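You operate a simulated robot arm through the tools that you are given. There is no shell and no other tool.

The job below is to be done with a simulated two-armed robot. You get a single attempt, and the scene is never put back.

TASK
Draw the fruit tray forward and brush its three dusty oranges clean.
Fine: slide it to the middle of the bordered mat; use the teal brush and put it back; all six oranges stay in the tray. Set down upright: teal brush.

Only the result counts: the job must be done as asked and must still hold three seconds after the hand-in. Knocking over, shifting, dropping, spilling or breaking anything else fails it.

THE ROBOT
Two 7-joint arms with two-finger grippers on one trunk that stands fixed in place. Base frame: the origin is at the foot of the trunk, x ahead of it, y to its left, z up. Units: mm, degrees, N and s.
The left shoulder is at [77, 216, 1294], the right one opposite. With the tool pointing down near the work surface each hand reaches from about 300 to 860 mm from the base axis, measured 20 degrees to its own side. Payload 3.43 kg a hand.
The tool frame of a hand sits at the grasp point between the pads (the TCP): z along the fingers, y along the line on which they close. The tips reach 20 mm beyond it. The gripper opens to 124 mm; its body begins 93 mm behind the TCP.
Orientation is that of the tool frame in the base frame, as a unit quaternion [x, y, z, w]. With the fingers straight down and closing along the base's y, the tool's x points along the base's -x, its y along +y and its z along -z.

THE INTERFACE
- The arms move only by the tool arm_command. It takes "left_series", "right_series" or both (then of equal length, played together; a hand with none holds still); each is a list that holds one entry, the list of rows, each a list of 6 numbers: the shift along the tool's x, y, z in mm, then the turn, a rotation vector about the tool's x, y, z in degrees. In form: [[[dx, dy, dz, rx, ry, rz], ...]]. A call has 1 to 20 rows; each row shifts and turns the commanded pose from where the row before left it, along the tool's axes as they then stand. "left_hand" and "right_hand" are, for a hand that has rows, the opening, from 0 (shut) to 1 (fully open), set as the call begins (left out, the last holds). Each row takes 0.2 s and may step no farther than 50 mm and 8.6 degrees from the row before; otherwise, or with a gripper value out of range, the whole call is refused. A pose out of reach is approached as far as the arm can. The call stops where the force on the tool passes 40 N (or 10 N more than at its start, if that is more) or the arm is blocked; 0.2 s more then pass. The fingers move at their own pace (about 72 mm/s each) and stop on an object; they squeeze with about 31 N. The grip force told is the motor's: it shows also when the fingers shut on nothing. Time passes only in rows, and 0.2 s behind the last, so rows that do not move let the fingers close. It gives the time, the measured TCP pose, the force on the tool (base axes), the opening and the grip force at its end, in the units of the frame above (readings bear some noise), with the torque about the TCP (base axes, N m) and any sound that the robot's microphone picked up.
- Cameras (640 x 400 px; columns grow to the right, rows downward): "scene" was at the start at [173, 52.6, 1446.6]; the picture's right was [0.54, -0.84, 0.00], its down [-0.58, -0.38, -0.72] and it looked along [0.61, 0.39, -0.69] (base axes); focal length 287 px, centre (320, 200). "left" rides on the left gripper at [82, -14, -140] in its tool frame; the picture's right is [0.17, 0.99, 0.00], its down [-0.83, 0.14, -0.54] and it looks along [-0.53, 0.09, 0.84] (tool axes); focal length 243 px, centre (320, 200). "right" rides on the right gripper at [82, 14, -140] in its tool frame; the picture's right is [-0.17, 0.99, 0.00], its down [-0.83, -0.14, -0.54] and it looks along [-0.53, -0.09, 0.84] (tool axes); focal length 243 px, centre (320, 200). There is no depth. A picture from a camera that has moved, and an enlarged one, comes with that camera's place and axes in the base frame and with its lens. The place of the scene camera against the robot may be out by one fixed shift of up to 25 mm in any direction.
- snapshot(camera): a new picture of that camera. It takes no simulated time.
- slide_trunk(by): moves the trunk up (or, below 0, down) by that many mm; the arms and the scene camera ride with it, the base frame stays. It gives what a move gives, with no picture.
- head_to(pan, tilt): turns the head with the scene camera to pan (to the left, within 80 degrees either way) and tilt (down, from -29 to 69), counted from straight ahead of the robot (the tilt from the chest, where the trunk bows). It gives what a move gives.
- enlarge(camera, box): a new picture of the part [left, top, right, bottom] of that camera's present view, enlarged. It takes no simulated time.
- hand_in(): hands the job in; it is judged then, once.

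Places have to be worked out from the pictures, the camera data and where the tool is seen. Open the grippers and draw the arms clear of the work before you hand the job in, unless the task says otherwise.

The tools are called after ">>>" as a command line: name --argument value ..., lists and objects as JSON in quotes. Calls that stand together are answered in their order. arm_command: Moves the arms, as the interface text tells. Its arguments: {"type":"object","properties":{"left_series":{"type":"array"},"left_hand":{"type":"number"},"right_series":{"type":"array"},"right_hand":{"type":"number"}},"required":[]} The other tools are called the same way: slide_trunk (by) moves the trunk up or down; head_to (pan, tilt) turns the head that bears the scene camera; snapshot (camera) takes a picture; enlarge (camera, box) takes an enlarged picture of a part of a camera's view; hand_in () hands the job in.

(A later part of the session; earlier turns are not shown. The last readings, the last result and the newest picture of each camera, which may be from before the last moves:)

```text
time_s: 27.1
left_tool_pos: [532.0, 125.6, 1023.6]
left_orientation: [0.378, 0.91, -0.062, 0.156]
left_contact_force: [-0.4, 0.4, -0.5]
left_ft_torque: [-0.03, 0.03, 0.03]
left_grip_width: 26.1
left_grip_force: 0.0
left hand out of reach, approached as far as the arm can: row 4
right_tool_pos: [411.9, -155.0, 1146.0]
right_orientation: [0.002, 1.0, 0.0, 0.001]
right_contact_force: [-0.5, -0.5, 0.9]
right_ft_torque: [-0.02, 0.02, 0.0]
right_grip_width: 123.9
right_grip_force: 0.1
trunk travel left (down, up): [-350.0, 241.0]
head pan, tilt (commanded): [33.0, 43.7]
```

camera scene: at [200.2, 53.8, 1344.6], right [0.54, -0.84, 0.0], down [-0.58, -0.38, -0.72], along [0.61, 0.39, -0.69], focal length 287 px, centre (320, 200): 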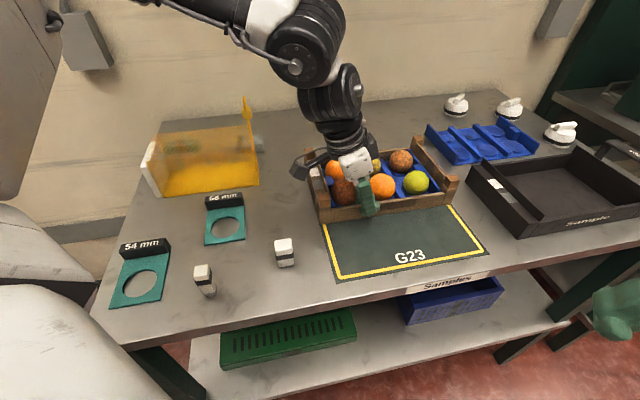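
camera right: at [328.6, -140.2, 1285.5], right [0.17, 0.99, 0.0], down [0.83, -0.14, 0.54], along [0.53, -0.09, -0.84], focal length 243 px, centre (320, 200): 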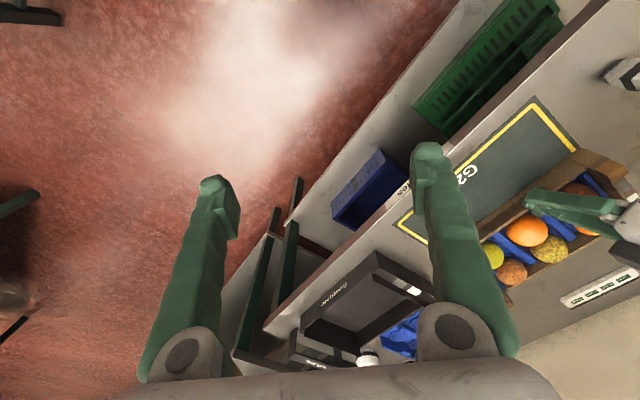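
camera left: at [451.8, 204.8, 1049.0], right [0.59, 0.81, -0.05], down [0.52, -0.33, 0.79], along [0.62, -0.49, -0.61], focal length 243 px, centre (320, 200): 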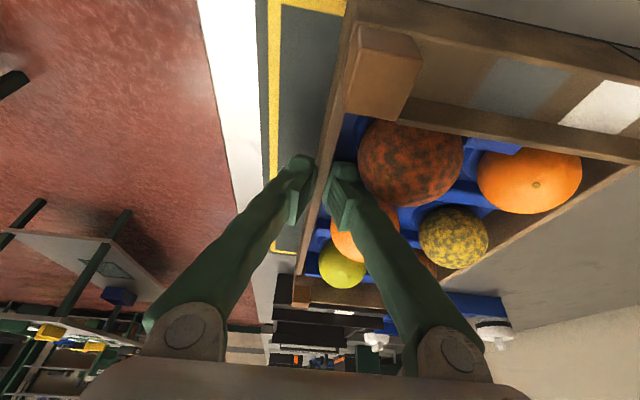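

Released and lifted to z = 1024. I rotate the tool back to vertical and look at the tray and mat from above.

>>> arm_command --left_series '[[[0, 0, 0, 0, 6.43, 0], [0, 0, 0, 0, 6.43, 0], [0, 0, 0, 0, 6.43, 0], [0, 0, 0, 0, 0, 0]]]'

>>> snapshot --camera "left"

>>> snapshot --camera "scene"

```text
time_s: 28.1
left_tool_pos: [505.9, 213.2, 1022.2]
left_orientation: [0.384, 0.923, 0.0, 0.005]
left_contact_force: [0.8, 0.1, 0.8]
left_ft_torque: [0.0, 0.02, -0.04]
left_grip_width: 25.9
left_grip_force: 0.0
left hand out of reach, approached as far as the arm can: row 1, 2, 3
right_tool_pos: [411.3, -155.1, 1147.8]
right_orientation: [0.003, 1.0, 0.001, 0.001]
right_contact_force: [0.0, -0.5, 0.3]
right_ft_torque: [0.01, -0.01, -0.02]
right_grip_width: 124.1
right_grip_force: 0.1
trunk travel left (down, up): [-350.0, 241.0]
head pan, tilt (commanded): [33.0, 43.7]
```

```text
taken
camera left: at [438.4, 262.6, 1160.9], right [0.58, 0.81, 0.0], down [0.68, -0.49, 0.55], along [0.45, -0.32, -0.84], focal length 243 px, centre (320, 200)
```

left: 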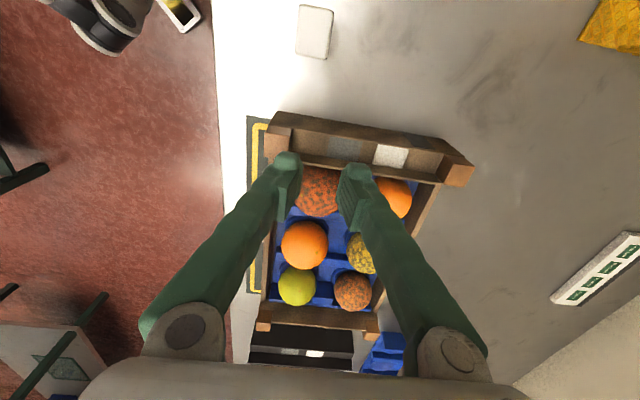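

```text
taken
camera scene: at [200.3, 52.8, 1344.6], right [0.54, -0.84, 0.0], down [-0.58, -0.38, -0.72], along [0.61, 0.39, -0.69], focal length 287 px, centre (320, 200)
```

scene: 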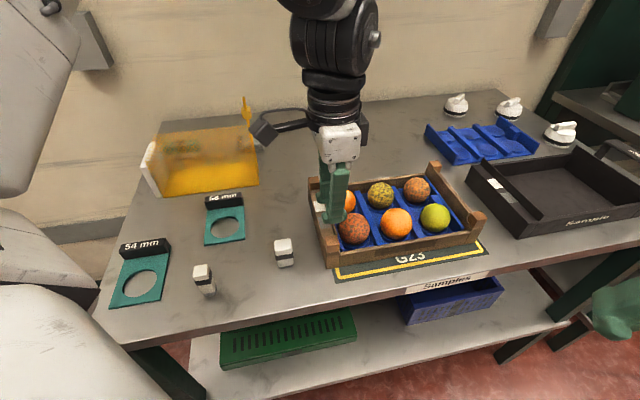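

The arm would not stay over the tray's middle with a vertical tool at this yaw (it slid to (506, 213)), but nothing was touched. I enlarge views to measure how the tray now lies relative to the mat.

>>> enlarge --camera "left" --box '[230, 90, 490, 350]'

>>> enlarge --camera "scene" --box '[300, 150, 500, 290]'

>>> snapshot --camera "right"

```text
1.54 times, centred on (360, 220) of left
camera zoom: at [438.4, 262.6, 1160.9], right [0.58, 0.81, 0.0], down [0.68, -0.49, 0.55], along [0.45, -0.32, -0.84], focal length 373 px, centre (258, 169)
```

zoom: 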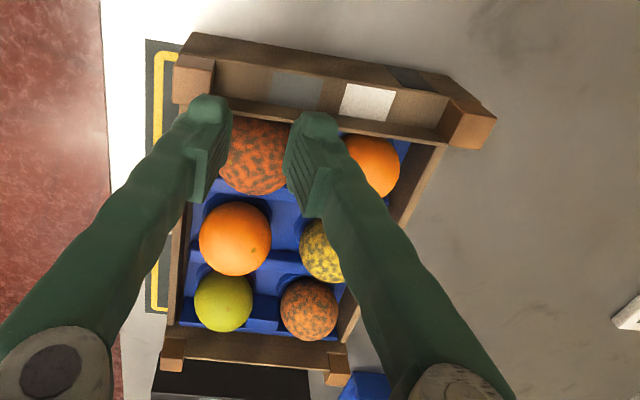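

```text
2.86 times, centred on (400, 220) of scene
camera zoom: at [200.3, 52.8, 1344.6], right [0.54, -0.84, 0.0], down [-0.58, -0.38, -0.72], along [0.61, 0.39, -0.69], focal length 819 px, centre (91, 143)
```

zoom: 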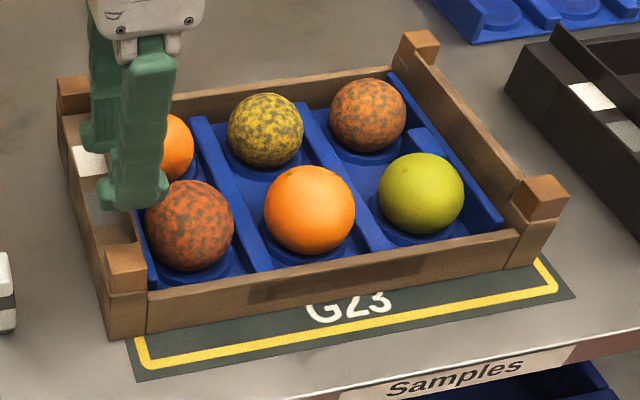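

```text
taken
camera right: at [328.9, -140.8, 1285.5], right [0.17, 0.99, 0.0], down [0.83, -0.14, 0.54], along [0.53, -0.09, -0.84], focal length 243 px, centre (320, 200)
```

right: 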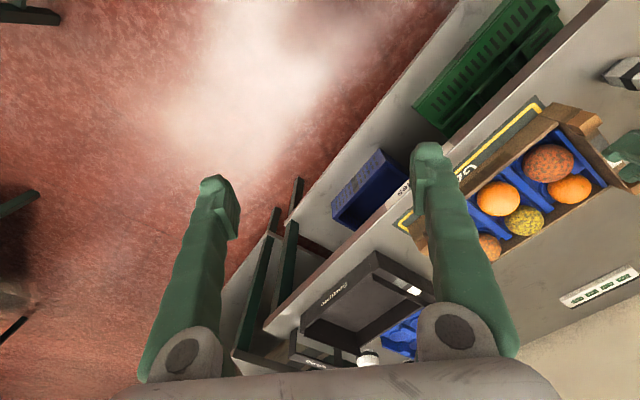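

By both cameras the tray sits about 9 mm too far back and about 11 mm too far left, with under 1° of yaw. I'll close the left fingers and go down beside the tray's left end at about (498, 272) to push it gently to the right.

>>> arm_command --left_series '[[[0, 0, 0, 0, 0, 0], [24, 18, 0, 0, 0, 0], [24, 18, 0, 0, 0, 0], [0, 0, 0, 0, 0, 0]]]' --left_hand 0.0

>>> snapshot --camera "left"

>>> snapshot --camera "scene"

```text
time_s: 29.1
left_tool_pos: [495.9, 272.3, 1021.8]
left_orientation: [0.384, 0.923, 0.002, 0.003]
left_contact_force: [0.0, -0.6, 0.6]
left_ft_torque: [0.01, -0.01, -0.02]
left_grip_width: 0.0
left_grip_force: 30.7
right_tool_pos: [412.6, -155.3, 1147.2]
right_orientation: [0.002, 1.0, 0.001, 0.001]
right_contact_force: [0.4, -0.5, 0.2]
right_ft_torque: [0.01, 0.03, 0.0]
right_grip_width: 124.0
right_grip_force: 0.1
trunk travel left (down, up): [-350.0, 241.0]
head pan, tilt (commanded): [33.0, 43.7]
```

```text
taken
camera left: at [428.6, 321.5, 1161.8], right [0.58, 0.81, 0.01], down [0.68, -0.49, 0.54], along [0.44, -0.31, -0.84], focal length 243 px, centre (320, 200)
```

left: 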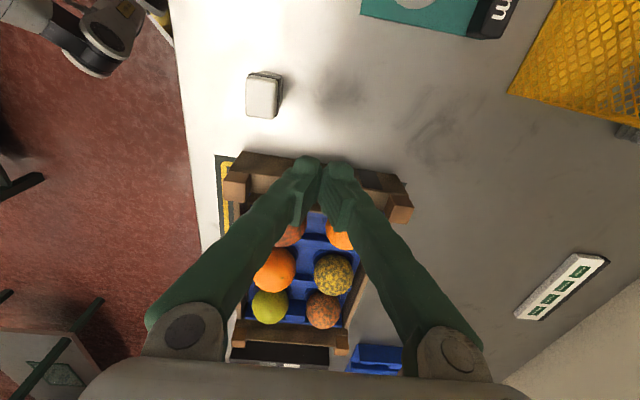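

```text
taken
camera scene: at [200.5, 52.0, 1344.6], right [0.54, -0.84, 0.0], down [-0.58, -0.38, -0.72], along [0.61, 0.39, -0.69], focal length 287 px, centre (320, 200)
```

scene: 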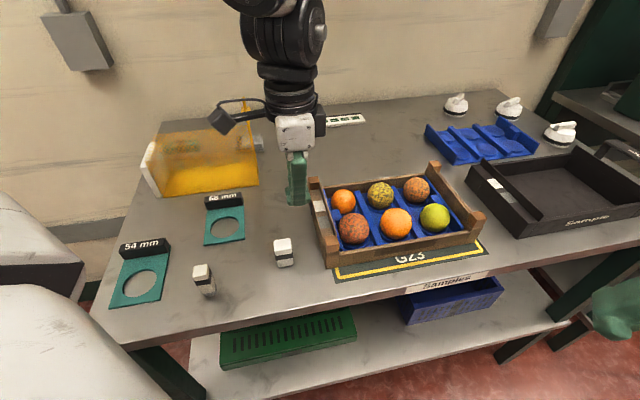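

The closed fingers are clear of the tray's left end and the small cube. I lower to TCP z ≈ 935.

>>> arm_command --left_series '[[[0, 0, 22, 0, 0, 0], [0, 0, 22, 0, 0, 0], [0, 0, 22, 0, 0, 0], [0, 0, 20, 0, 0, 0], [0, 0, 0, 0, 0, 0]]]'

>>> enlarge --camera "scene" --box '[260, 130, 400, 280]'

>>> enlarge --camera "left" --box '[200, 50, 440, 250]'

```text
time_s: 30.3
left_tool_pos: [499.4, 272.3, 934.5]
left_orientation: [0.383, 0.924, 0.002, 0.003]
left_contact_force: [-0.3, 0.4, -0.8]
left_ft_torque: [0.0, 0.02, 0.02]
left_grip_width: 0.0
left_grip_force: 30.7
right_tool_pos: [410.9, -155.3, 1146.2]
right_orientation: [0.001, 1.0, 0.0, 0.002]
right_contact_force: [1.1, 0.7, -0.1]
right_ft_torque: [-0.02, -0.04, -0.03]
right_grip_width: 124.3
right_grip_force: 0.0
trunk travel left (down, up): [-350.0, 241.0]
head pan, tilt (commanded): [33.0, 43.7]
```

```text
2.67 times, centred on (330, 205) of scene
camera zoom: at [199.3, 52.7, 1344.8], right [0.54, -0.84, 0.0], down [-0.58, -0.38, -0.72], along [0.61, 0.39, -0.69], focal length 764 px, centre (293, 187)
```

zoom: 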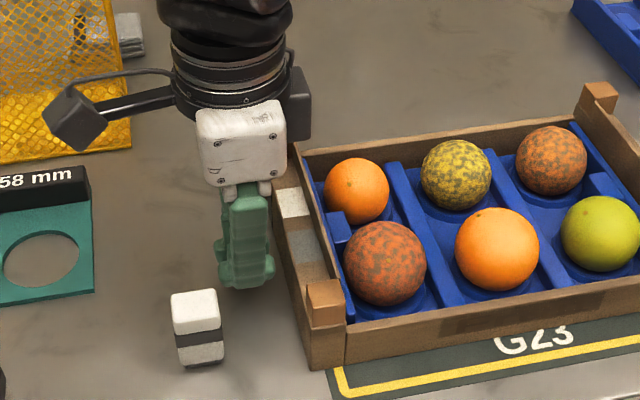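

```text
2.00 times, centred on (320, 150) of left
camera zoom: at [430.7, 320.8, 1075.2], right [0.58, 0.81, 0.01], down [0.68, -0.49, 0.54], along [0.45, -0.31, -0.84], focal length 485 px, centre (320, 300)
```

zoom: 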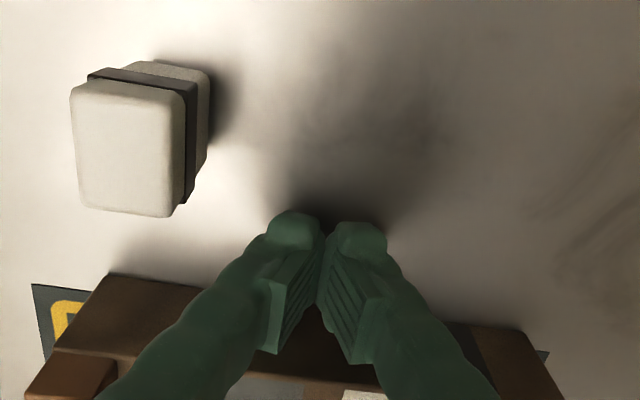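

The fingers stand just left of the tray's end. I push in small steps to the right (tool -x), watching for the contact force.

>>> arm_command --left_series '[[[-4, 0, 0, 0, 0, 0], [-4, 0, 0, 0, 0, 0], [-3, 0, 0, 0, 0, 0], [0, 0, 0, 0, 0, 0]]]'

>>> arm_command --left_series '[[[-3, 0, 0, 0, 0, 0], [-3, 0, 0, 0, 0, 0], [0, 0, 0, 0, 0, 0]]]'

>>> enlarge --camera "scene" --box '[300, 150, 500, 290]'

```text
time_s: 31.3
left_tool_pos: [506.7, 265.2, 935.6]
left_orientation: [0.384, 0.923, 0.002, 0.003]
left_contact_force: [0.4, 0.4, 0.0]
left_ft_torque: [0.01, 0.02, -0.03]
left_grip_width: 0.2
left_grip_force: 30.9
right_tool_pos: [410.7, -155.5, 1146.9]
right_orientation: [0.002, 1.0, 0.0, 0.002]
right_contact_force: [-0.4, 0.1, -0.3]
right_ft_torque: [0.0, 0.01, 0.01]
right_grip_width: 123.5
right_grip_force: 0.1
trunk travel left (down, up): [-350.0, 241.0]
head pan, tilt (commanded): [33.0, 43.7]
```

```text
time_s: 32.1
left_tool_pos: [509.8, 260.8, 934.7]
left_orientation: [0.383, 0.924, 0.004, 0.002]
left_contact_force: [-2.8, 2.2, -0.9]
left_ft_torque: [0.05, 0.02, -0.04]
left_grip_width: 6.1
left_grip_force: 30.9
right_tool_pos: [411.0, -154.7, 1146.3]
right_orientation: [0.001, 1.0, 0.0, 0.001]
right_contact_force: [-0.1, -0.6, 0.1]
right_ft_torque: [-0.01, 0.0, 0.0]
right_grip_width: 124.0
right_grip_force: 0.1
trunk travel left (down, up): [-350.0, 241.0]
head pan, tilt (commanded): [33.0, 43.7]
```

```text
2.86 times, centred on (400, 220) of scene
camera zoom: at [199.4, 52.9, 1344.8], right [0.54, -0.84, 0.0], down [-0.58, -0.38, -0.72], along [0.61, 0.39, -0.69], focal length 819 px, centre (91, 143)
```

zoom: 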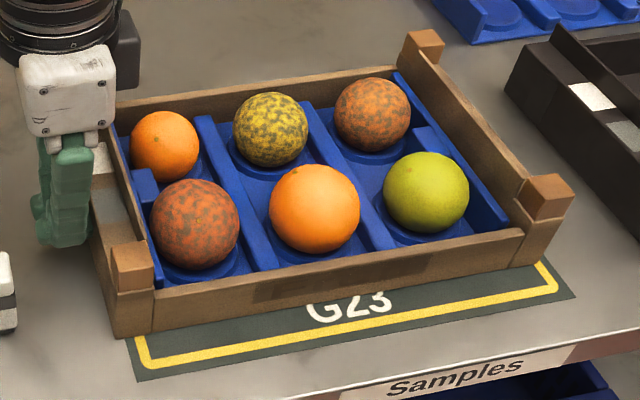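

Contact made with only about 3.6 N and the tray moved about 4 mm right. I push 7 mm more.

>>> arm_command --left_series '[[[-2, 0, 0, 0, 0, 0], [-2, 0, 0, 0, 0, 0], [-2, 0, 0, 0, 0, 0], [-1, 0, 0, 0, 0, 0], [0, 0, 0, 0, 0, 0]]]'

>>> enlarge --camera "scene" --box '[300, 150, 500, 290]'

>>> enlarge --camera "left" --box '[200, 50, 440, 250]'

```text
time_s: 33.3
left_tool_pos: [514.7, 256.5, 936.3]
left_orientation: [0.383, 0.924, 0.002, 0.004]
left_contact_force: [-2.3, 0.7, -0.5]
left_ft_torque: [0.01, 0.01, 0.03]
left_grip_width: 6.0
left_grip_force: 31.3
right_tool_pos: [411.5, -154.0, 1147.2]
right_orientation: [0.002, 1.0, 0.0, 0.001]
right_contact_force: [-0.4, 0.2, 1.1]
right_ft_torque: [-0.02, -0.01, -0.01]
right_grip_width: 123.9
right_grip_force: 0.0
trunk travel left (down, up): [-350.0, 241.0]
head pan, tilt (commanded): [33.0, 43.7]
```

```text
2.86 times, centred on (400, 220) of scene
camera zoom: at [199.4, 52.8, 1344.8], right [0.54, -0.84, 0.0], down [-0.58, -0.38, -0.72], along [0.61, 0.39, -0.69], focal length 819 px, centre (91, 143)
```

zoom: 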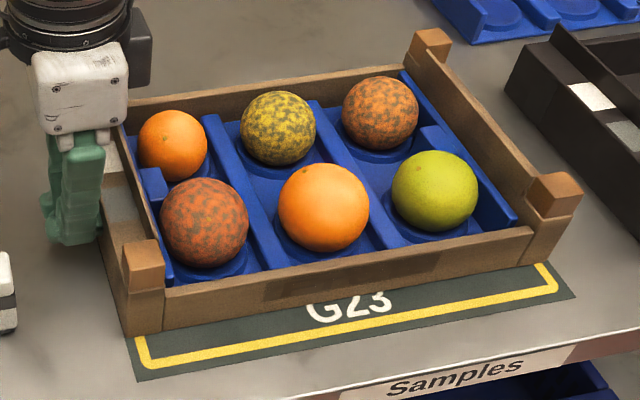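

```text
2.00 times, centred on (320, 150) of left
camera zoom: at [447.0, 304.2, 1076.6], right [0.58, 0.81, 0.01], down [0.68, -0.49, 0.54], along [0.45, -0.31, -0.84], focal length 485 px, centre (320, 300)
```

zoom: 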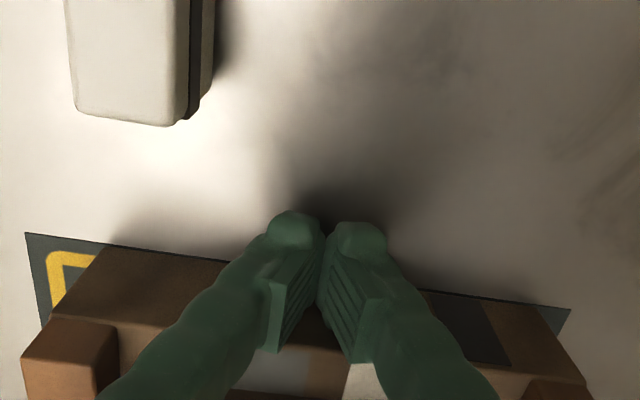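

Lateral position is now right (tray left edge 199 vs mat edge 199). Along the depth the front margin is 29 mm and the back margin 16.5 mm, so it needs about 6 mm more forward. I back off, rise, and turn the tool 90° so the open fingers can push the back wall at two points.

>>> arm_command --left_series '[[[8, 0, 0, 0, 0, 0], [10, 0, 0, 0, 0, 0], [0, 0, -25, 0, 0, 0], [0, 0, -25, 0, 0, 0], [0, 0, -25, 0, 0, 0], [0, 0, -25, 0, 0, 0], [0, 0, -25, 0, 0, 0], [0, 0, 0, 0, 0, 0]]]'

>>> arm_command --left_series '[[[0, 0, 0, 0, 0, -8.2], [0, 0, 0, 0, 0, -8.2], [0, 0, 0, 0, 0, -8.2], [0, 0, 0, 0, 0, -8.2], [0, 0, 0, 0, 0, -8.2], [0, 0, 0, 0, 0, -8.2], [0, 0, 0, 0, 0, -8.2], [0, 0, 0, 0, 0, -8.2], [0, 0, 0, 0, 0, -8.2], [0, 0, 0, 0, 0, -8.2], [0, 0, 0, 0, 0, -8.2], [0, 0, 0, 0, 0, 0]]]'

```text
time_s: 35.1
left_tool_pos: [499.8, 269.4, 1060.8]
left_orientation: [0.383, 0.924, 0.003, 0.004]
left_contact_force: [0.0, 0.8, -0.8]
left_ft_torque: [0.04, 0.0, -0.02]
left_grip_width: 0.1
left_grip_force: 31.0
right_tool_pos: [411.7, -155.3, 1147.2]
right_orientation: [0.001, 1.0, -0.001, 0.002]
right_contact_force: [-0.3, -0.5, 0.3]
right_ft_torque: [0.03, 0.03, 0.0]
right_grip_width: 124.0
right_grip_force: 0.0
trunk travel left (down, up): [-350.0, 241.0]
head pan, tilt (commanded): [33.0, 43.7]
```

```text
time_s: 37.7
left_tool_pos: [591.9, 352.5, 1142.8]
left_orientation: [-0.331, 0.944, -0.017, 0.007]
left_contact_force: [-0.8, 0.1, 0.2]
left_ft_torque: [0.02, -0.02, 0.05]
left_grip_width: 0.1
left_grip_force: 31.3
left hand out of reach, approached as far as the arm can: row 7, 8, 9, 10, 11
right_tool_pos: [408.5, -154.2, 1146.3]
right_orientation: [0.002, 1.0, 0.001, 0.003]
right_contact_force: [-0.9, 0.9, -0.4]
right_ft_torque: [-0.02, -0.06, 0.02]
right_grip_width: 124.0
right_grip_force: 0.1
trunk travel left (down, up): [-350.0, 241.0]
head pan, tilt (commanded): [33.0, 43.7]
```

The arm couldn't hold that yaw close in, so it drifted up to (592, 352, 1143) without touching anything. The final 6 mm correction can wait; next I go for the brush, where this yaw is natural, keeping high past the yellow post.

>>> arm_command --left_series '[[[0, 0, 0, 0, 0, -6.3], [-17.9, 39.9, 0, 0, 0, 0], [-17.9, 39.9, 0, 0, 0, 0], [-17.9, 39.9, 0, 0, 0, 0], [-17.9, 39.9, 0, 0, 0, 0], [-17.9, 39.9, 0, 0, 0, 0], [-17.9, 39.9, 0, 0, 0, 0], [-17.9, 39.9, 0, 0, 0, 0], [0, 0, 0, 0, 0, 0]]]' --left_hand 1.0

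>>> snapshot --camera "left"

>>> snapshot --camera "scene"

```text
time_s: 39.7
left_tool_pos: [483.8, 675.6, 1140.9]
left_orientation: [-0.391, 0.92, 0.0, 0.004]
left_contact_force: [0.1, -0.7, -0.2]
left_ft_torque: [0.01, 0.01, 0.03]
left_grip_width: 124.1
left_grip_force: 0.1
left hand out of reach, approached as far as the arm can: row 1
right_tool_pos: [411.2, -155.5, 1146.8]
right_orientation: [0.002, 1.0, 0.001, 0.002]
right_contact_force: [-0.3, 0.3, 0.1]
right_ft_torque: [0.01, -0.02, 0.02]
right_grip_width: 124.3
right_grip_force: 0.0
trunk travel left (down, up): [-350.0, 241.0]
head pan, tilt (commanded): [33.0, 43.7]
```

```text
taken
camera left: at [437.1, 607.4, 1281.6], right [-0.82, 0.57, -0.01], down [0.47, 0.69, 0.54], along [0.31, 0.45, -0.84], focal length 243 px, centre (320, 200)
```

left: 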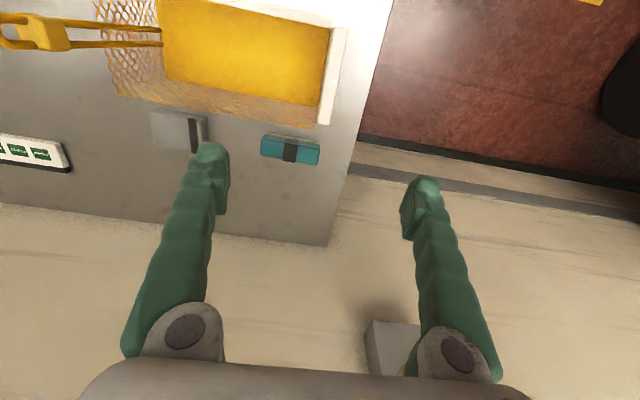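

```text
taken
camera scene: at [199.9, 52.1, 1344.7], right [0.54, -0.84, 0.0], down [-0.58, -0.38, -0.72], along [0.61, 0.39, -0.69], focal length 287 px, centre (320, 200)
```

scene: 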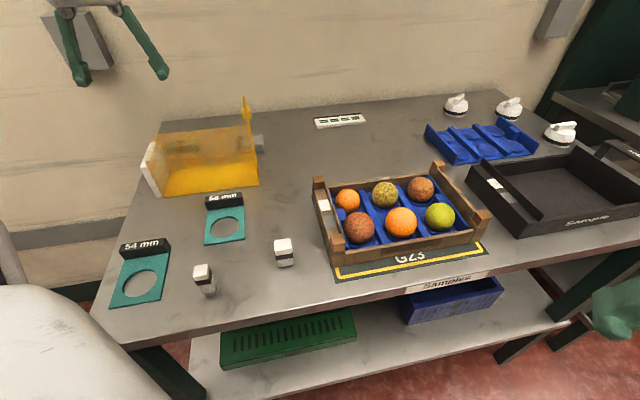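

The left hand is now at (484, 676, 1141), looking down on the basket and brush. I enlarge the brush area, and re-check the tray on the mat in the scene.

>>> enlarge --camera "left" --box '[140, 60, 360, 200]'

>>> enlarge --camera "left" --box '[240, 100, 350, 180]'

>>> enlarge --camera "scene" --box '[130, 80, 290, 210]'

>>> enlarge --camera "scene" --box '[300, 150, 500, 290]'

```text
2.86 times, centred on (250, 130) of left
camera zoom: at [437.1, 607.4, 1281.6], right [-0.82, 0.57, -0.01], down [0.47, 0.69, 0.54], along [0.31, 0.45, -0.84], focal length 693 px, centre (520, 400)
```

zoom: 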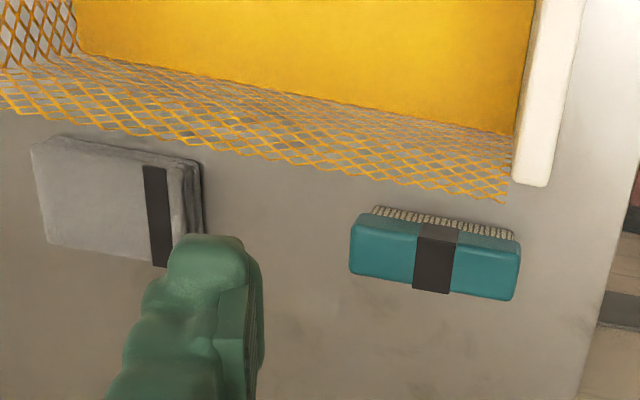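

```text
5.00 times, centred on (295, 140) of left
camera zoom: at [437.1, 607.4, 1281.6], right [-0.82, 0.57, -0.01], down [0.47, 0.69, 0.54], along [0.31, 0.45, -0.84], focal length 1213 px, centre (445, 500)
```

zoom: 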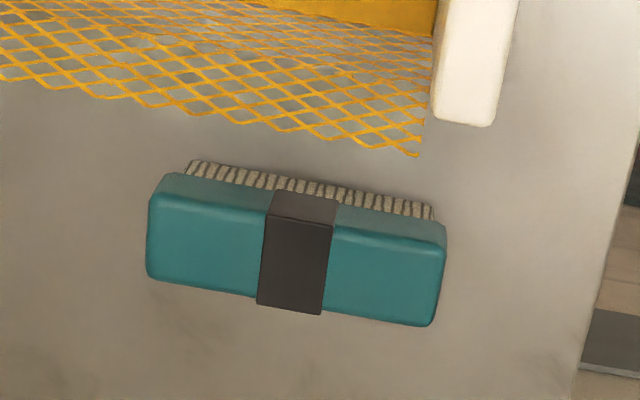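

```text
3.08 times, centred on (210, 145) of scene
camera zoom: at [199.9, 52.1, 1344.7], right [0.54, -0.84, 0.0], down [-0.58, -0.38, -0.72], along [0.61, 0.39, -0.69], focal length 882 px, centre (658, 369)
```

zoom: 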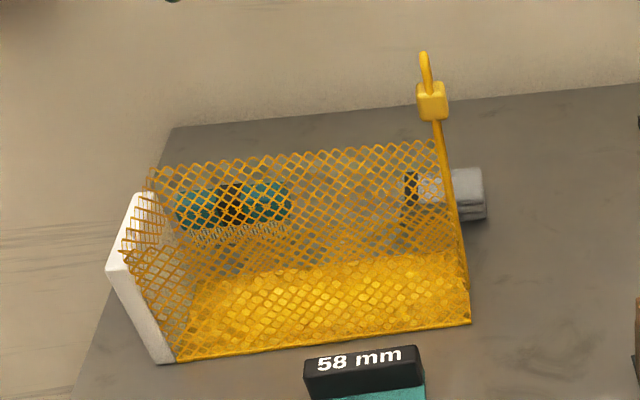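

```text
2.86 times, centred on (400, 220) of scene
camera zoom: at [199.9, 52.1, 1344.7], right [0.54, -0.84, 0.0], down [-0.58, -0.38, -0.72], along [0.61, 0.39, -0.69], focal length 819 px, centre (91, 143)
```

zoom: 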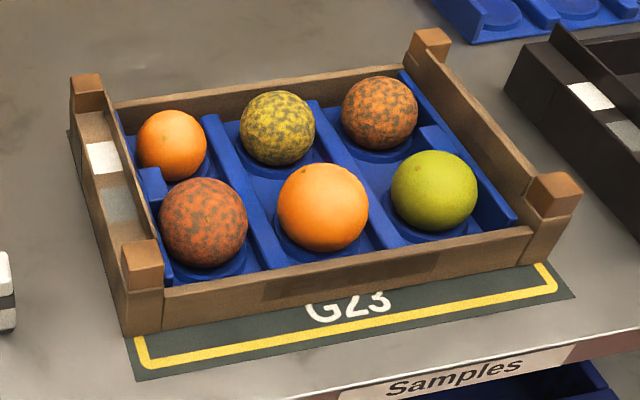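

The brush lies bristles-down behind the mesh: top centre about (551, 695), z ≈ 942, about 86 × 27 mm with its long axis along the tray's e_r direction; the mesh wall (top about z 1005) is 45 mm in front of it. I lean the tool forward 17° about its closing axis to reach it, with the fingers going to the brush ends.

>>> arm_command --left_series '[[[0, 0, 0, 0, -6, 0.5], [0, 0, 0, 0, -6, 0.5], [0, 0, 0, 0, -5, 0], [0, 0, 0, 0, 0, 0]]]'

```text
time_s: 40.7
left_tool_pos: [486.0, 676.3, 1140.4]
left_orientation: [-0.378, 0.913, 0.057, 0.141]
left_contact_force: [1.0, -0.4, -0.1]
left_ft_torque: [-0.02, 0.01, 0.01]
left_grip_width: 124.0
left_grip_force: 0.0
right_tool_pos: [411.2, -155.1, 1147.6]
right_orientation: [0.002, 1.0, 0.0, 0.002]
right_contact_force: [0.7, 0.8, -0.6]
right_ft_torque: [0.01, -0.04, 0.03]
right_grip_width: 124.1
right_grip_force: 0.0
trunk travel left (down, up): [-350.0, 241.0]
head pan, tilt (commanded): [33.0, 43.7]
```

The tool leans 17.6° with the closing axis exactly along the brush. I move over it and down to TCP z = 1020, fingers fully open, then look.

>>> arm_command --left_series '[[[-28.2, -16.3, 8.9, 0, 0, 0], [-28.2, -16.3, 8.9, 0, 0, 0], [9, 0, 28.7, 0, 0, 0], [9, 0, 28.7, 0, 0, 0], [9, 0, 28.7, 0, 0, 0], [9, 0, 28.7, 0, 0, 0], [0, 0, 0, 0, 0, 0]]]'

>>> snapshot --camera "left"

>>> enlarge --camera "scene" --box '[130, 50, 290, 200]'

```text
time_s: 42.3
left_tool_pos: [550.1, 697.2, 1022.7]
left_orientation: [-0.378, 0.913, 0.057, 0.14]
left_contact_force: [-0.7, 0.4, 0.0]
left_ft_torque: [-0.01, -0.01, -0.01]
left_grip_width: 124.1
left_grip_force: 0.0
right_tool_pos: [411.5, -155.7, 1146.6]
right_orientation: [0.002, 1.0, 0.0, 0.002]
right_contact_force: [0.6, 0.0, -0.3]
right_ft_torque: [0.01, 0.01, -0.03]
right_grip_width: 124.1
right_grip_force: 0.1
trunk travel left (down, up): [-350.0, 241.0]
head pan, tilt (commanded): [33.0, 43.7]
```

```text
taken
camera left: at [475.3, 603.2, 1131.9], right [-0.81, 0.59, -0.05], down [0.35, 0.55, 0.76], along [0.48, 0.6, -0.64], focal length 243 px, centre (320, 200)
```

left: 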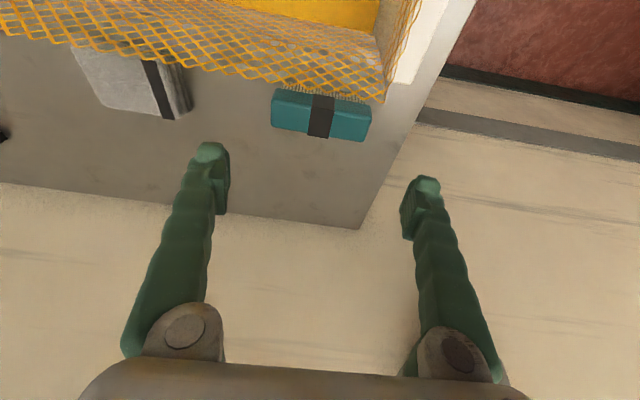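

```text
2.67 times, centred on (210, 125) of scene
camera zoom: at [199.6, 52.0, 1344.8], right [0.54, -0.84, 0.0], down [-0.58, -0.38, -0.72], along [0.61, 0.39, -0.69], focal length 764 px, centre (613, 400)
```

zoom: 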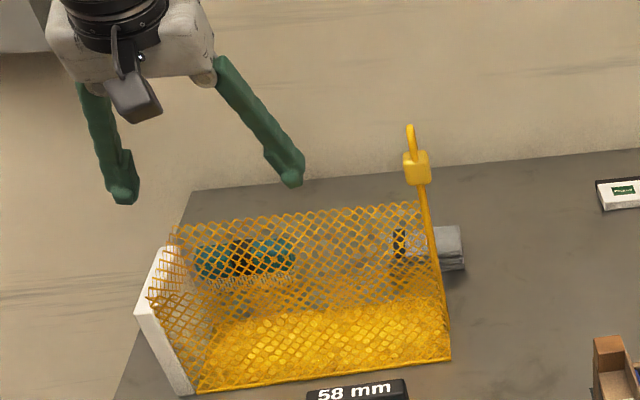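

The hand is above the brush at z = 1023. I enlarge to verify the brush's position against the fingers before descending.

>>> enlarge --camera "left" --box '[255, 70, 395, 158]'

```text
4.55 times, centred on (325, 114) of left
camera zoom: at [475.3, 603.2, 1131.9], right [-0.81, 0.59, -0.05], down [0.35, 0.55, 0.76], along [0.48, 0.6, -0.64], focal length 1103 px, centre (297, 591)
```

zoom: 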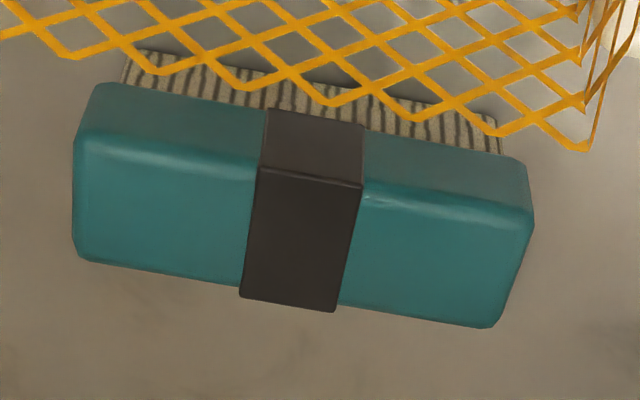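

Two views agree: brush body z 914–940, centre about (554, 696), length 88 mm. I descend straight down with the fingers outside both ends to TCP z ≈ 942.

>>> arm_command --left_series '[[[6.3, -0.95, 19.15, 0, 0, 0], [6.3, -0.95, 19.15, 0, 0, 0], [6.3, -0.95, 19.15, 0, 0, 0], [6.3, -0.95, 19.15, 0, 0, 0], [0, 0, 0, 0, 0, 0]]]'

>>> snapshot --camera "left"

>>> enlarge --camera "scene" --box '[130, 50, 290, 200]'

```text
time_s: 43.5
left_tool_pos: [551.6, 695.2, 941.3]
left_orientation: [-0.378, 0.913, 0.057, 0.14]
left_contact_force: [0.7, 0.2, 1.1]
left_ft_torque: [0.0, 0.0, -0.01]
left_grip_width: 124.0
left_grip_force: 0.1
right_tool_pos: [410.8, -155.5, 1145.4]
right_orientation: [0.002, 1.0, 0.001, 0.001]
right_contact_force: [-0.8, -0.7, -0.1]
right_ft_torque: [-0.02, -0.03, -0.01]
right_grip_width: 124.0
right_grip_force: 0.0
trunk travel left (down, up): [-350.0, 241.0]
head pan, tilt (commanded): [33.0, 43.7]
```

```text
taken
camera left: at [477.5, 600.1, 1050.8], right [-0.81, 0.59, -0.05], down [0.35, 0.55, 0.76], along [0.48, 0.6, -0.64], focal length 243 px, centre (320, 200)
```

left: 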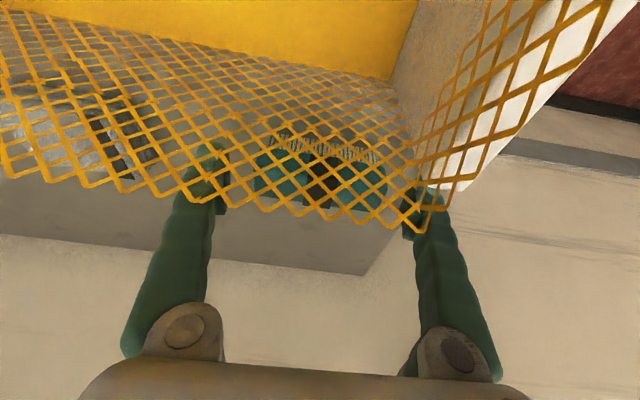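

```text
2.67 times, centred on (210, 125) of scene
camera zoom: at [199.3, 52.3, 1344.8], right [0.54, -0.84, 0.0], down [-0.58, -0.38, -0.72], along [0.61, 0.39, -0.69], focal length 764 px, centre (613, 400)
```

zoom: 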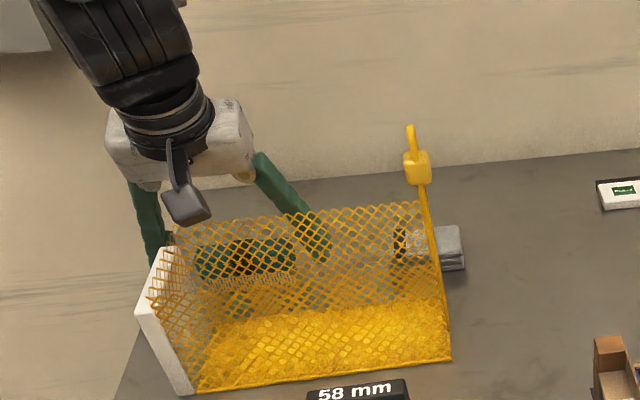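

The brush sits centred between the pads. I close the gripper on its ends.

>>> arm_command --left_series '[[[0, 0, 0, 0, 0, 0], [0, 0, 0, 0, 0, 0], [0, 0, 0, 0, 0, 0], [0, 0, 0, 0, 0, 0]]]' --left_hand 0.0

>>> enlarge --camera "left" --box '[180, 100, 460, 260]'

```text
time_s: 44.5
left_tool_pos: [552.0, 693.9, 940.9]
left_orientation: [-0.379, 0.913, 0.057, 0.14]
left_contact_force: [0.1, -1.1, 0.0]
left_ft_torque: [0.01, 0.01, 0.02]
left_grip_width: 87.7
left_grip_force: 31.1
right_tool_pos: [411.1, -155.1, 1147.2]
right_orientation: [0.001, 1.0, 0.0, 0.002]
right_contact_force: [0.4, 1.1, 0.3]
right_ft_torque: [0.03, 0.01, 0.01]
right_grip_width: 124.1
right_grip_force: 0.1
trunk travel left (down, up): [-350.0, 241.0]
head pan, tilt (commanded): [33.0, 43.7]
```

```text
2.29 times, centred on (320, 180) of left
camera zoom: at [477.7, 600.4, 1050.7], right [-0.81, 0.59, -0.05], down [0.35, 0.55, 0.76], along [0.48, 0.6, -0.65], focal length 555 px, centre (320, 246)
```

zoom: 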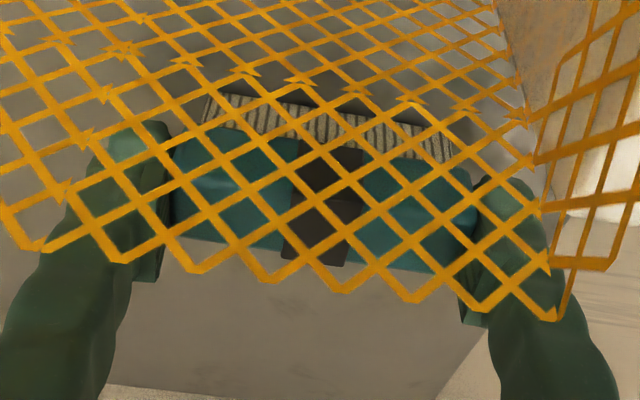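

The brush is held (87.7 mm, 31 N); I note the pick pose (552.0, 693.9, 940.9) for the return. I lift straight up by about 180 mm.

>>> arm_command --left_series '[[[-3, 0, -9.5, 0, 0, 0], [-6, 0, -19.1, 0, 0, 0], [-9, 0, -28.6, 0, 0, 0], [-9, 0, -28.6, 0, 0, 0], [-9, 0, -28.6, 0, 0, 0], [-9, 0, -28.6, 0, 0, 0], [-9, 0, -28.6, 0, 0, 0], [0, 0, 0, 0, 0, 0]]]'

>>> snapshot --camera "left"

>>> snapshot --camera "scene"

```text
time_s: 46.3
left_tool_pos: [552.5, 694.2, 1119.6]
left_orientation: [-0.378, 0.913, 0.056, 0.139]
left_contact_force: [-0.1, -0.5, -1.2]
left_ft_torque: [-0.01, -0.01, 0.01]
left_grip_width: 87.7
left_grip_force: 30.5
right_tool_pos: [411.5, -155.1, 1146.8]
right_orientation: [0.001, 1.0, 0.0, 0.001]
right_contact_force: [0.6, 0.5, -0.9]
right_ft_torque: [-0.02, -0.02, 0.0]
right_grip_width: 123.7
right_grip_force: 0.2
trunk travel left (down, up): [-350.0, 241.0]
head pan, tilt (commanded): [33.0, 43.7]
```

```text
taken
camera left: at [478.0, 600.0, 1230.2], right [-0.81, 0.59, -0.05], down [0.35, 0.55, 0.76], along [0.48, 0.6, -0.65], focal length 243 px, centre (320, 200)
```

left: 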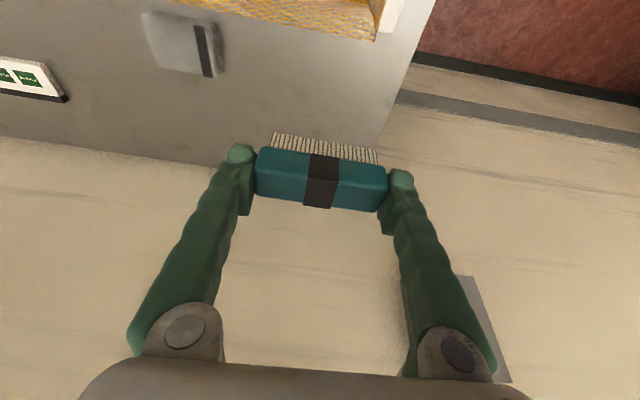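

```text
taken
camera scene: at [199.9, 53.3, 1344.7], right [0.54, -0.84, 0.0], down [-0.58, -0.38, -0.72], along [0.61, 0.39, -0.69], focal length 287 px, centre (320, 200)
```

scene: 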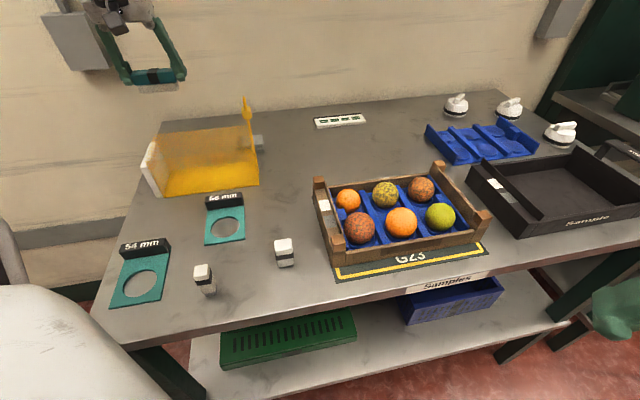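

The brush is held firmly with bristles down (bristle tips about 36.6 mm below the TCP). I carry it at height, keeping clear of the yellow post, to about (470, 480).

>>> arm_command --left_series '[[[38.7, -18.7, -16.4, 0, 0, 0], [38.7, -18.7, -16.4, 0, 0, 0], [38.7, -18.7, -16.4, 0, 0, 0], [38.7, -18.7, -16.4, 0, 0, 0], [38.7, -18.7, -16.4, 0, 0, 0], [0, 0, 0, 0, 0, 0]]]'

>>> arm_command --left_series '[[[0, 0, 0, 2.46, 0.02, 7.82], [0, 0, 0, 2.46, 0.02, 7.82], [0, 0, 0, 2.46, 0.02, 7.82], [0, 0, 0, 2.46, 0.02, 7.82], [0, 0, 0, 2.46, 0.02, 7.82], [0, 0, 0, 0, 0, 0]]]'

```text
time_s: 47.7
left_tool_pos: [493.8, 547.0, 1138.8]
left_orientation: [-0.379, 0.913, 0.056, 0.141]
left_contact_force: [-0.6, -0.4, -0.3]
left_ft_torque: [0.0, 0.02, 0.0]
left_grip_width: 87.6
left_grip_force: 31.0
left hand out of reach, approached as far as the arm can: row 4, 5
right_tool_pos: [410.0, -155.8, 1147.0]
right_orientation: [0.001, 1.0, 0.001, 0.002]
right_contact_force: [-0.4, -0.2, 0.2]
right_ft_torque: [-0.01, 0.03, 0.04]
right_grip_width: 123.9
right_grip_force: 0.0
trunk travel left (down, up): [-350.0, 241.0]
head pan, tilt (commanded): [33.0, 43.7]
```

```text
time_s: 49.1
left_tool_pos: [492.3, 548.0, 1137.0]
left_orientation: [-0.034, 0.988, 0.004, 0.151]
left_contact_force: [-0.9, -0.5, -0.3]
left_ft_torque: [0.01, 0.0, 0.0]
left_grip_width: 87.5
left_grip_force: 31.0
right_tool_pos: [410.9, -155.3, 1146.7]
right_orientation: [0.002, 1.0, 0.0, 0.002]
right_contact_force: [-0.2, 0.1, -0.3]
right_ft_torque: [0.01, 0.0, 0.0]
right_grip_width: 123.8
right_grip_force: 0.1
trunk travel left (down, up): [-350.0, 241.0]
head pan, tilt (commanded): [33.0, 43.7]
```

The yaw is now near 0 with the forward lean kept. I move along y toward the tray, to about (540, 330, 1120).

>>> arm_command --left_series '[[[-5.2, -44.2, 5.3, 0, 0, 0], [-5.2, -44.2, 5.3, 0, 0, 0], [-5.2, -44.2, 5.3, 0, 0, 0], [-5.2, -44.2, 5.3, 0, 0, 0], [-5.2, -44.2, 5.3, 0, 0, 0], [0, 0, 0, 0, 0, 0]]]'

```text
time_s: 50.5
left_tool_pos: [540.1, 331.4, 1118.4]
left_orientation: [-0.034, 0.988, 0.002, 0.151]
left_contact_force: [-0.6, 0.5, -1.0]
left_ft_torque: [-0.01, -0.02, 0.03]
left_grip_width: 87.5
left_grip_force: 30.7
right_tool_pos: [411.1, -153.4, 1146.9]
right_orientation: [0.002, 1.0, 0.0, 0.002]
right_contact_force: [-0.3, 0.5, -0.4]
right_ft_torque: [-0.04, -0.01, 0.0]
right_grip_width: 124.2
right_grip_force: 0.2
trunk travel left (down, up): [-350.0, 241.0]
head pan, tilt (commanded): [33.0, 43.7]
```

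I continue to above the front-left dusty orange at about (548, 175), still at z ≈ 1118, to test whether the arm can hold this yaw there.

>>> arm_command --left_series '[[[-4, -39, 2, 0, 0, 0], [-4, -39, 2, 0, 0, 0], [-4, -39, 2, 0, 0, 0], [-4, -39, 2, 0, 0, 0], [0, 0, 0, 0, 0, 0]]]'

>>> snapshot --camera "left"

>>> snapshot --camera "scene"

```text
time_s: 51.7
left_tool_pos: [568.2, 225.4, 1123.4]
left_orientation: [-0.034, 0.988, 0.001, 0.151]
left_contact_force: [-0.4, 0.4, -0.6]
left_ft_torque: [-0.01, 0.04, 0.01]
left_grip_width: 87.6
left_grip_force: 31.2
left hand out of reach, approached as far as the arm can: row 3, 4
right_tool_pos: [411.3, -154.8, 1146.2]
right_orientation: [0.002, 1.0, 0.0, 0.002]
right_contact_force: [-0.9, -0.5, -0.5]
right_ft_torque: [0.04, 0.06, -0.02]
right_grip_width: 123.8
right_grip_force: 0.1
trunk travel left (down, up): [-350.0, 241.0]
head pan, tilt (commanded): [33.0, 43.7]
```

```text
taken
camera left: at [450.0, 205.2, 1233.3], right [-0.22, 0.97, -0.06], down [0.62, 0.19, 0.76], along [0.75, 0.14, -0.65], focal length 243 px, centre (320, 200)
```

left: 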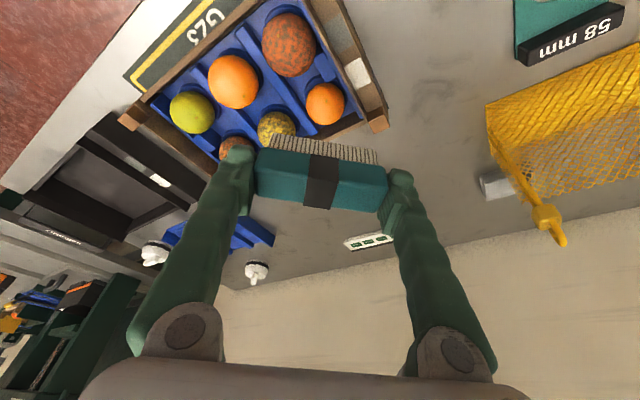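

```text
taken
camera scene: at [200.7, 53.1, 1344.6], right [0.54, -0.84, 0.0], down [-0.58, -0.38, -0.72], along [0.61, 0.39, -0.69], focal length 287 px, centre (320, 200)
```

scene: 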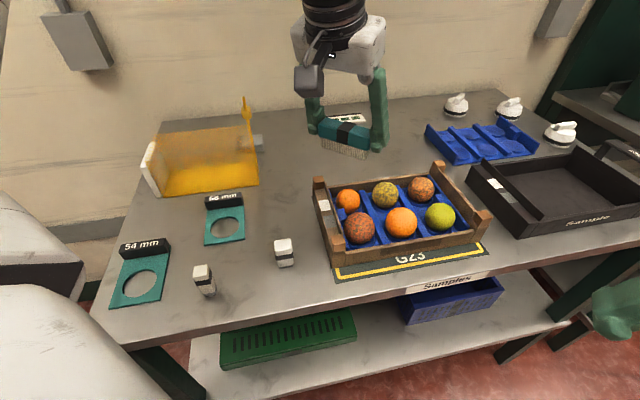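

At this height the wrist sits far above the shoulder, which limits inward reach. I lower the hand to z ≈ 1050 (bristles at about 1013, above everything in the tray) and then raise the trunk by 100 mm for a better arm posture.

>>> arm_command --left_series '[[[7.5, 0, 24, 0, 0, 0], [7.5, 0, 24, 0, 0, 0], [7.5, 0, 24, 0, 0, 0], [0, 0, 0, 0, 0, 0]]]'

>>> slide_trunk --by 100

```text
time_s: 52.7
left_tool_pos: [571.9, 248.7, 1067.6]
left_orientation: [-0.034, 0.988, 0.004, 0.151]
left_contact_force: [-0.3, -0.7, -1.1]
left_ft_torque: [-0.02, 0.01, -0.03]
left_grip_width: 87.3
left_grip_force: 31.2
left hand out of reach, approached as far as the arm can: row 1, 2, 3
right_tool_pos: [411.3, -154.2, 1147.5]
right_orientation: [0.002, 1.0, 0.0, 0.001]
right_contact_force: [-0.2, -0.4, -0.5]
right_ft_torque: [0.01, 0.0, -0.02]
right_grip_width: 124.3
right_grip_force: 0.0
trunk travel left (down, up): [-350.0, 241.0]
head pan, tilt (commanded): [33.0, 43.7]
```

```text
time_s: 54.0
left_tool_pos: [572.7, 249.2, 1165.3]
left_orientation: [-0.035, 0.988, 0.004, 0.149]
left_contact_force: [-0.2, 0.8, 0.0]
left_ft_torque: [0.04, 0.01, 0.0]
left_grip_width: 87.4
left_grip_force: 31.5
right_tool_pos: [396.9, -154.0, 1277.9]
right_orientation: [0.001, 0.999, 0.001, 0.051]
right_contact_force: [0.7, 0.3, 0.8]
right_ft_torque: [0.03, 0.01, 0.0]
right_grip_width: 123.9
right_grip_force: 0.1
trunk travel left (down, up): [-450.0, 141.0]
head pan, tilt (commanded): [33.0, 43.7]
```

With the trunk back at its original height, the hand is at (573, 249, 1165). I test moving inward and down again from here.

>>> arm_command --left_series '[[[7.5, -10, 24, 0, 0, 0], [7.5, -10, 24, 0, 0, 0], [7.5, -10, 24, 0, 0, 0], [7.5, -10, 24, 0, 0, 0], [0, 0, 0, 0, 0, 0]]]'

>>> snapshot --camera "scene"

```text
time_s: 55.2
left_tool_pos: [584.5, 216.5, 1067.3]
left_orientation: [-0.033, 0.988, 0.002, 0.152]
left_contact_force: [0.2, -0.3, -1.4]
left_ft_torque: [-0.03, -0.06, 0.0]
left_grip_width: 87.6
left_grip_force: 30.6
left hand out of reach, approached as far as the arm can: row 3, 4
right_tool_pos: [395.0, -156.2, 1276.8]
right_orientation: [0.002, 0.999, 0.001, 0.052]
right_contact_force: [0.3, 0.7, 0.7]
right_ft_torque: [0.06, -0.02, -0.02]
right_grip_width: 124.2
right_grip_force: 0.0
trunk travel left (down, up): [-450.0, 141.0]
head pan, tilt (commanded): [33.0, 43.7]
```

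```text
taken
camera scene: at [172.5, 52.7, 1446.7], right [0.54, -0.84, 0.0], down [-0.58, -0.38, -0.72], along [0.61, 0.39, -0.69], focal length 287 px, centre (320, 200)
```

scene: 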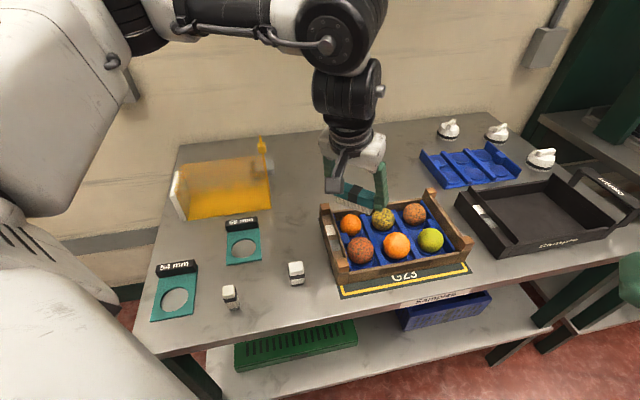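

The elbow is out to the left, so the forearm points inward and a clockwise yaw should suit these near targets better. I rotate the tool about the vertical by -49° (to yaw +45) here, well above the tray.

>>> arm_command --left_series '[[[0, 0, 0, 2.44, 0.02, 7.8], [0, 0, 0, 2.44, 0.02, 7.8], [0, 0, 0, 2.44, 0.02, 7.8], [0, 0, 0, 2.44, 0.02, 7.8], [0, 0, 0, 2.44, 0.02, 7.8], [0, 0, 0, 2.44, 0.02, 7.8], [0, 0, 0, 0, 0, 0]]]'

```text
time_s: 56.8
left_tool_pos: [584.0, 216.5, 1068.0]
left_orientation: [0.379, 0.913, -0.06, 0.14]
left_contact_force: [0.0, -0.6, -0.9]
left_ft_torque: [0.0, 0.01, -0.01]
left_grip_width: 87.4
left_grip_force: 31.3
right_tool_pos: [396.9, -156.1, 1277.6]
right_orientation: [0.002, 0.999, 0.001, 0.052]
right_contact_force: [0.0, -0.2, 0.2]
right_ft_torque: [0.02, 0.03, -0.04]
right_grip_width: 123.9
right_grip_force: 0.1
trunk travel left (down, up): [-450.0, 141.0]
head pan, tilt (commanded): [33.0, 43.7]
```

Yaw is now +45° without drift. I move to above the front-left dusty orange, with the bristles at about z = 1000.

>>> arm_command --left_series '[[[3.45, -26.9, 15.3, 0, 0, 0], [3.45, -26.9, 15.3, 0, 0, 0], [0, 0, 0, 0, 0, 0]]]'

>>> snapshot --camera "left"

>>> enlarge --camera "scene" --box '[300, 130, 490, 310]'

```text
time_s: 57.6
left_tool_pos: [545.8, 176.7, 1037.8]
left_orientation: [0.379, 0.913, -0.06, 0.14]
left_contact_force: [-0.3, 0.1, -0.9]
left_ft_torque: [0.03, 0.0, 0.01]
left_grip_width: 87.4
left_grip_force: 31.3
right_tool_pos: [397.0, -155.5, 1276.9]
right_orientation: [0.002, 0.999, 0.0, 0.052]
right_contact_force: [-0.5, 0.2, -0.3]
right_ft_torque: [0.03, -0.02, -0.01]
right_grip_width: 123.8
right_grip_force: 0.0
trunk travel left (down, up): [-450.0, 141.0]
head pan, tilt (commanded): [33.0, 43.7]
```

```text
taken
camera left: at [452.7, 252.6, 1146.5], right [0.59, 0.81, -0.05], down [0.55, -0.35, 0.76], along [0.6, -0.48, -0.64], focal length 243 px, centre (320, 200)
```

left: 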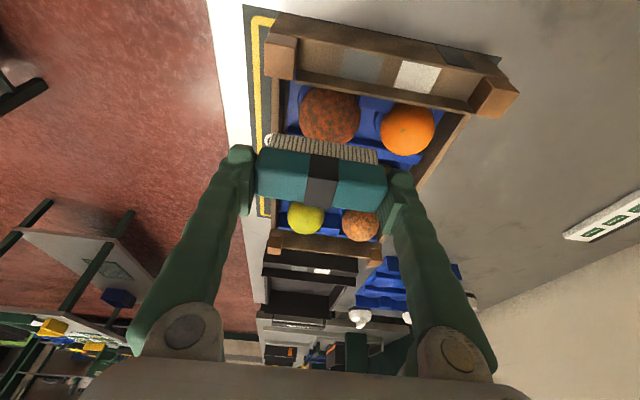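

```text
2.22 times, centred on (395, 220) of scene
camera zoom: at [172.7, 52.7, 1446.6], right [0.54, -0.84, 0.0], down [-0.58, -0.38, -0.72], along [0.61, 0.39, -0.69], focal length 637 px, centre (153, 156)
```

zoom: 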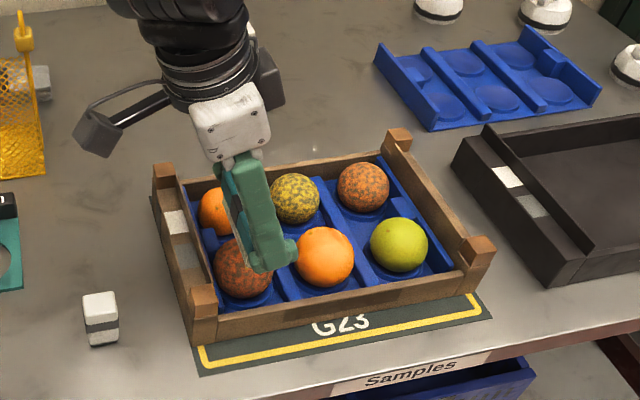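

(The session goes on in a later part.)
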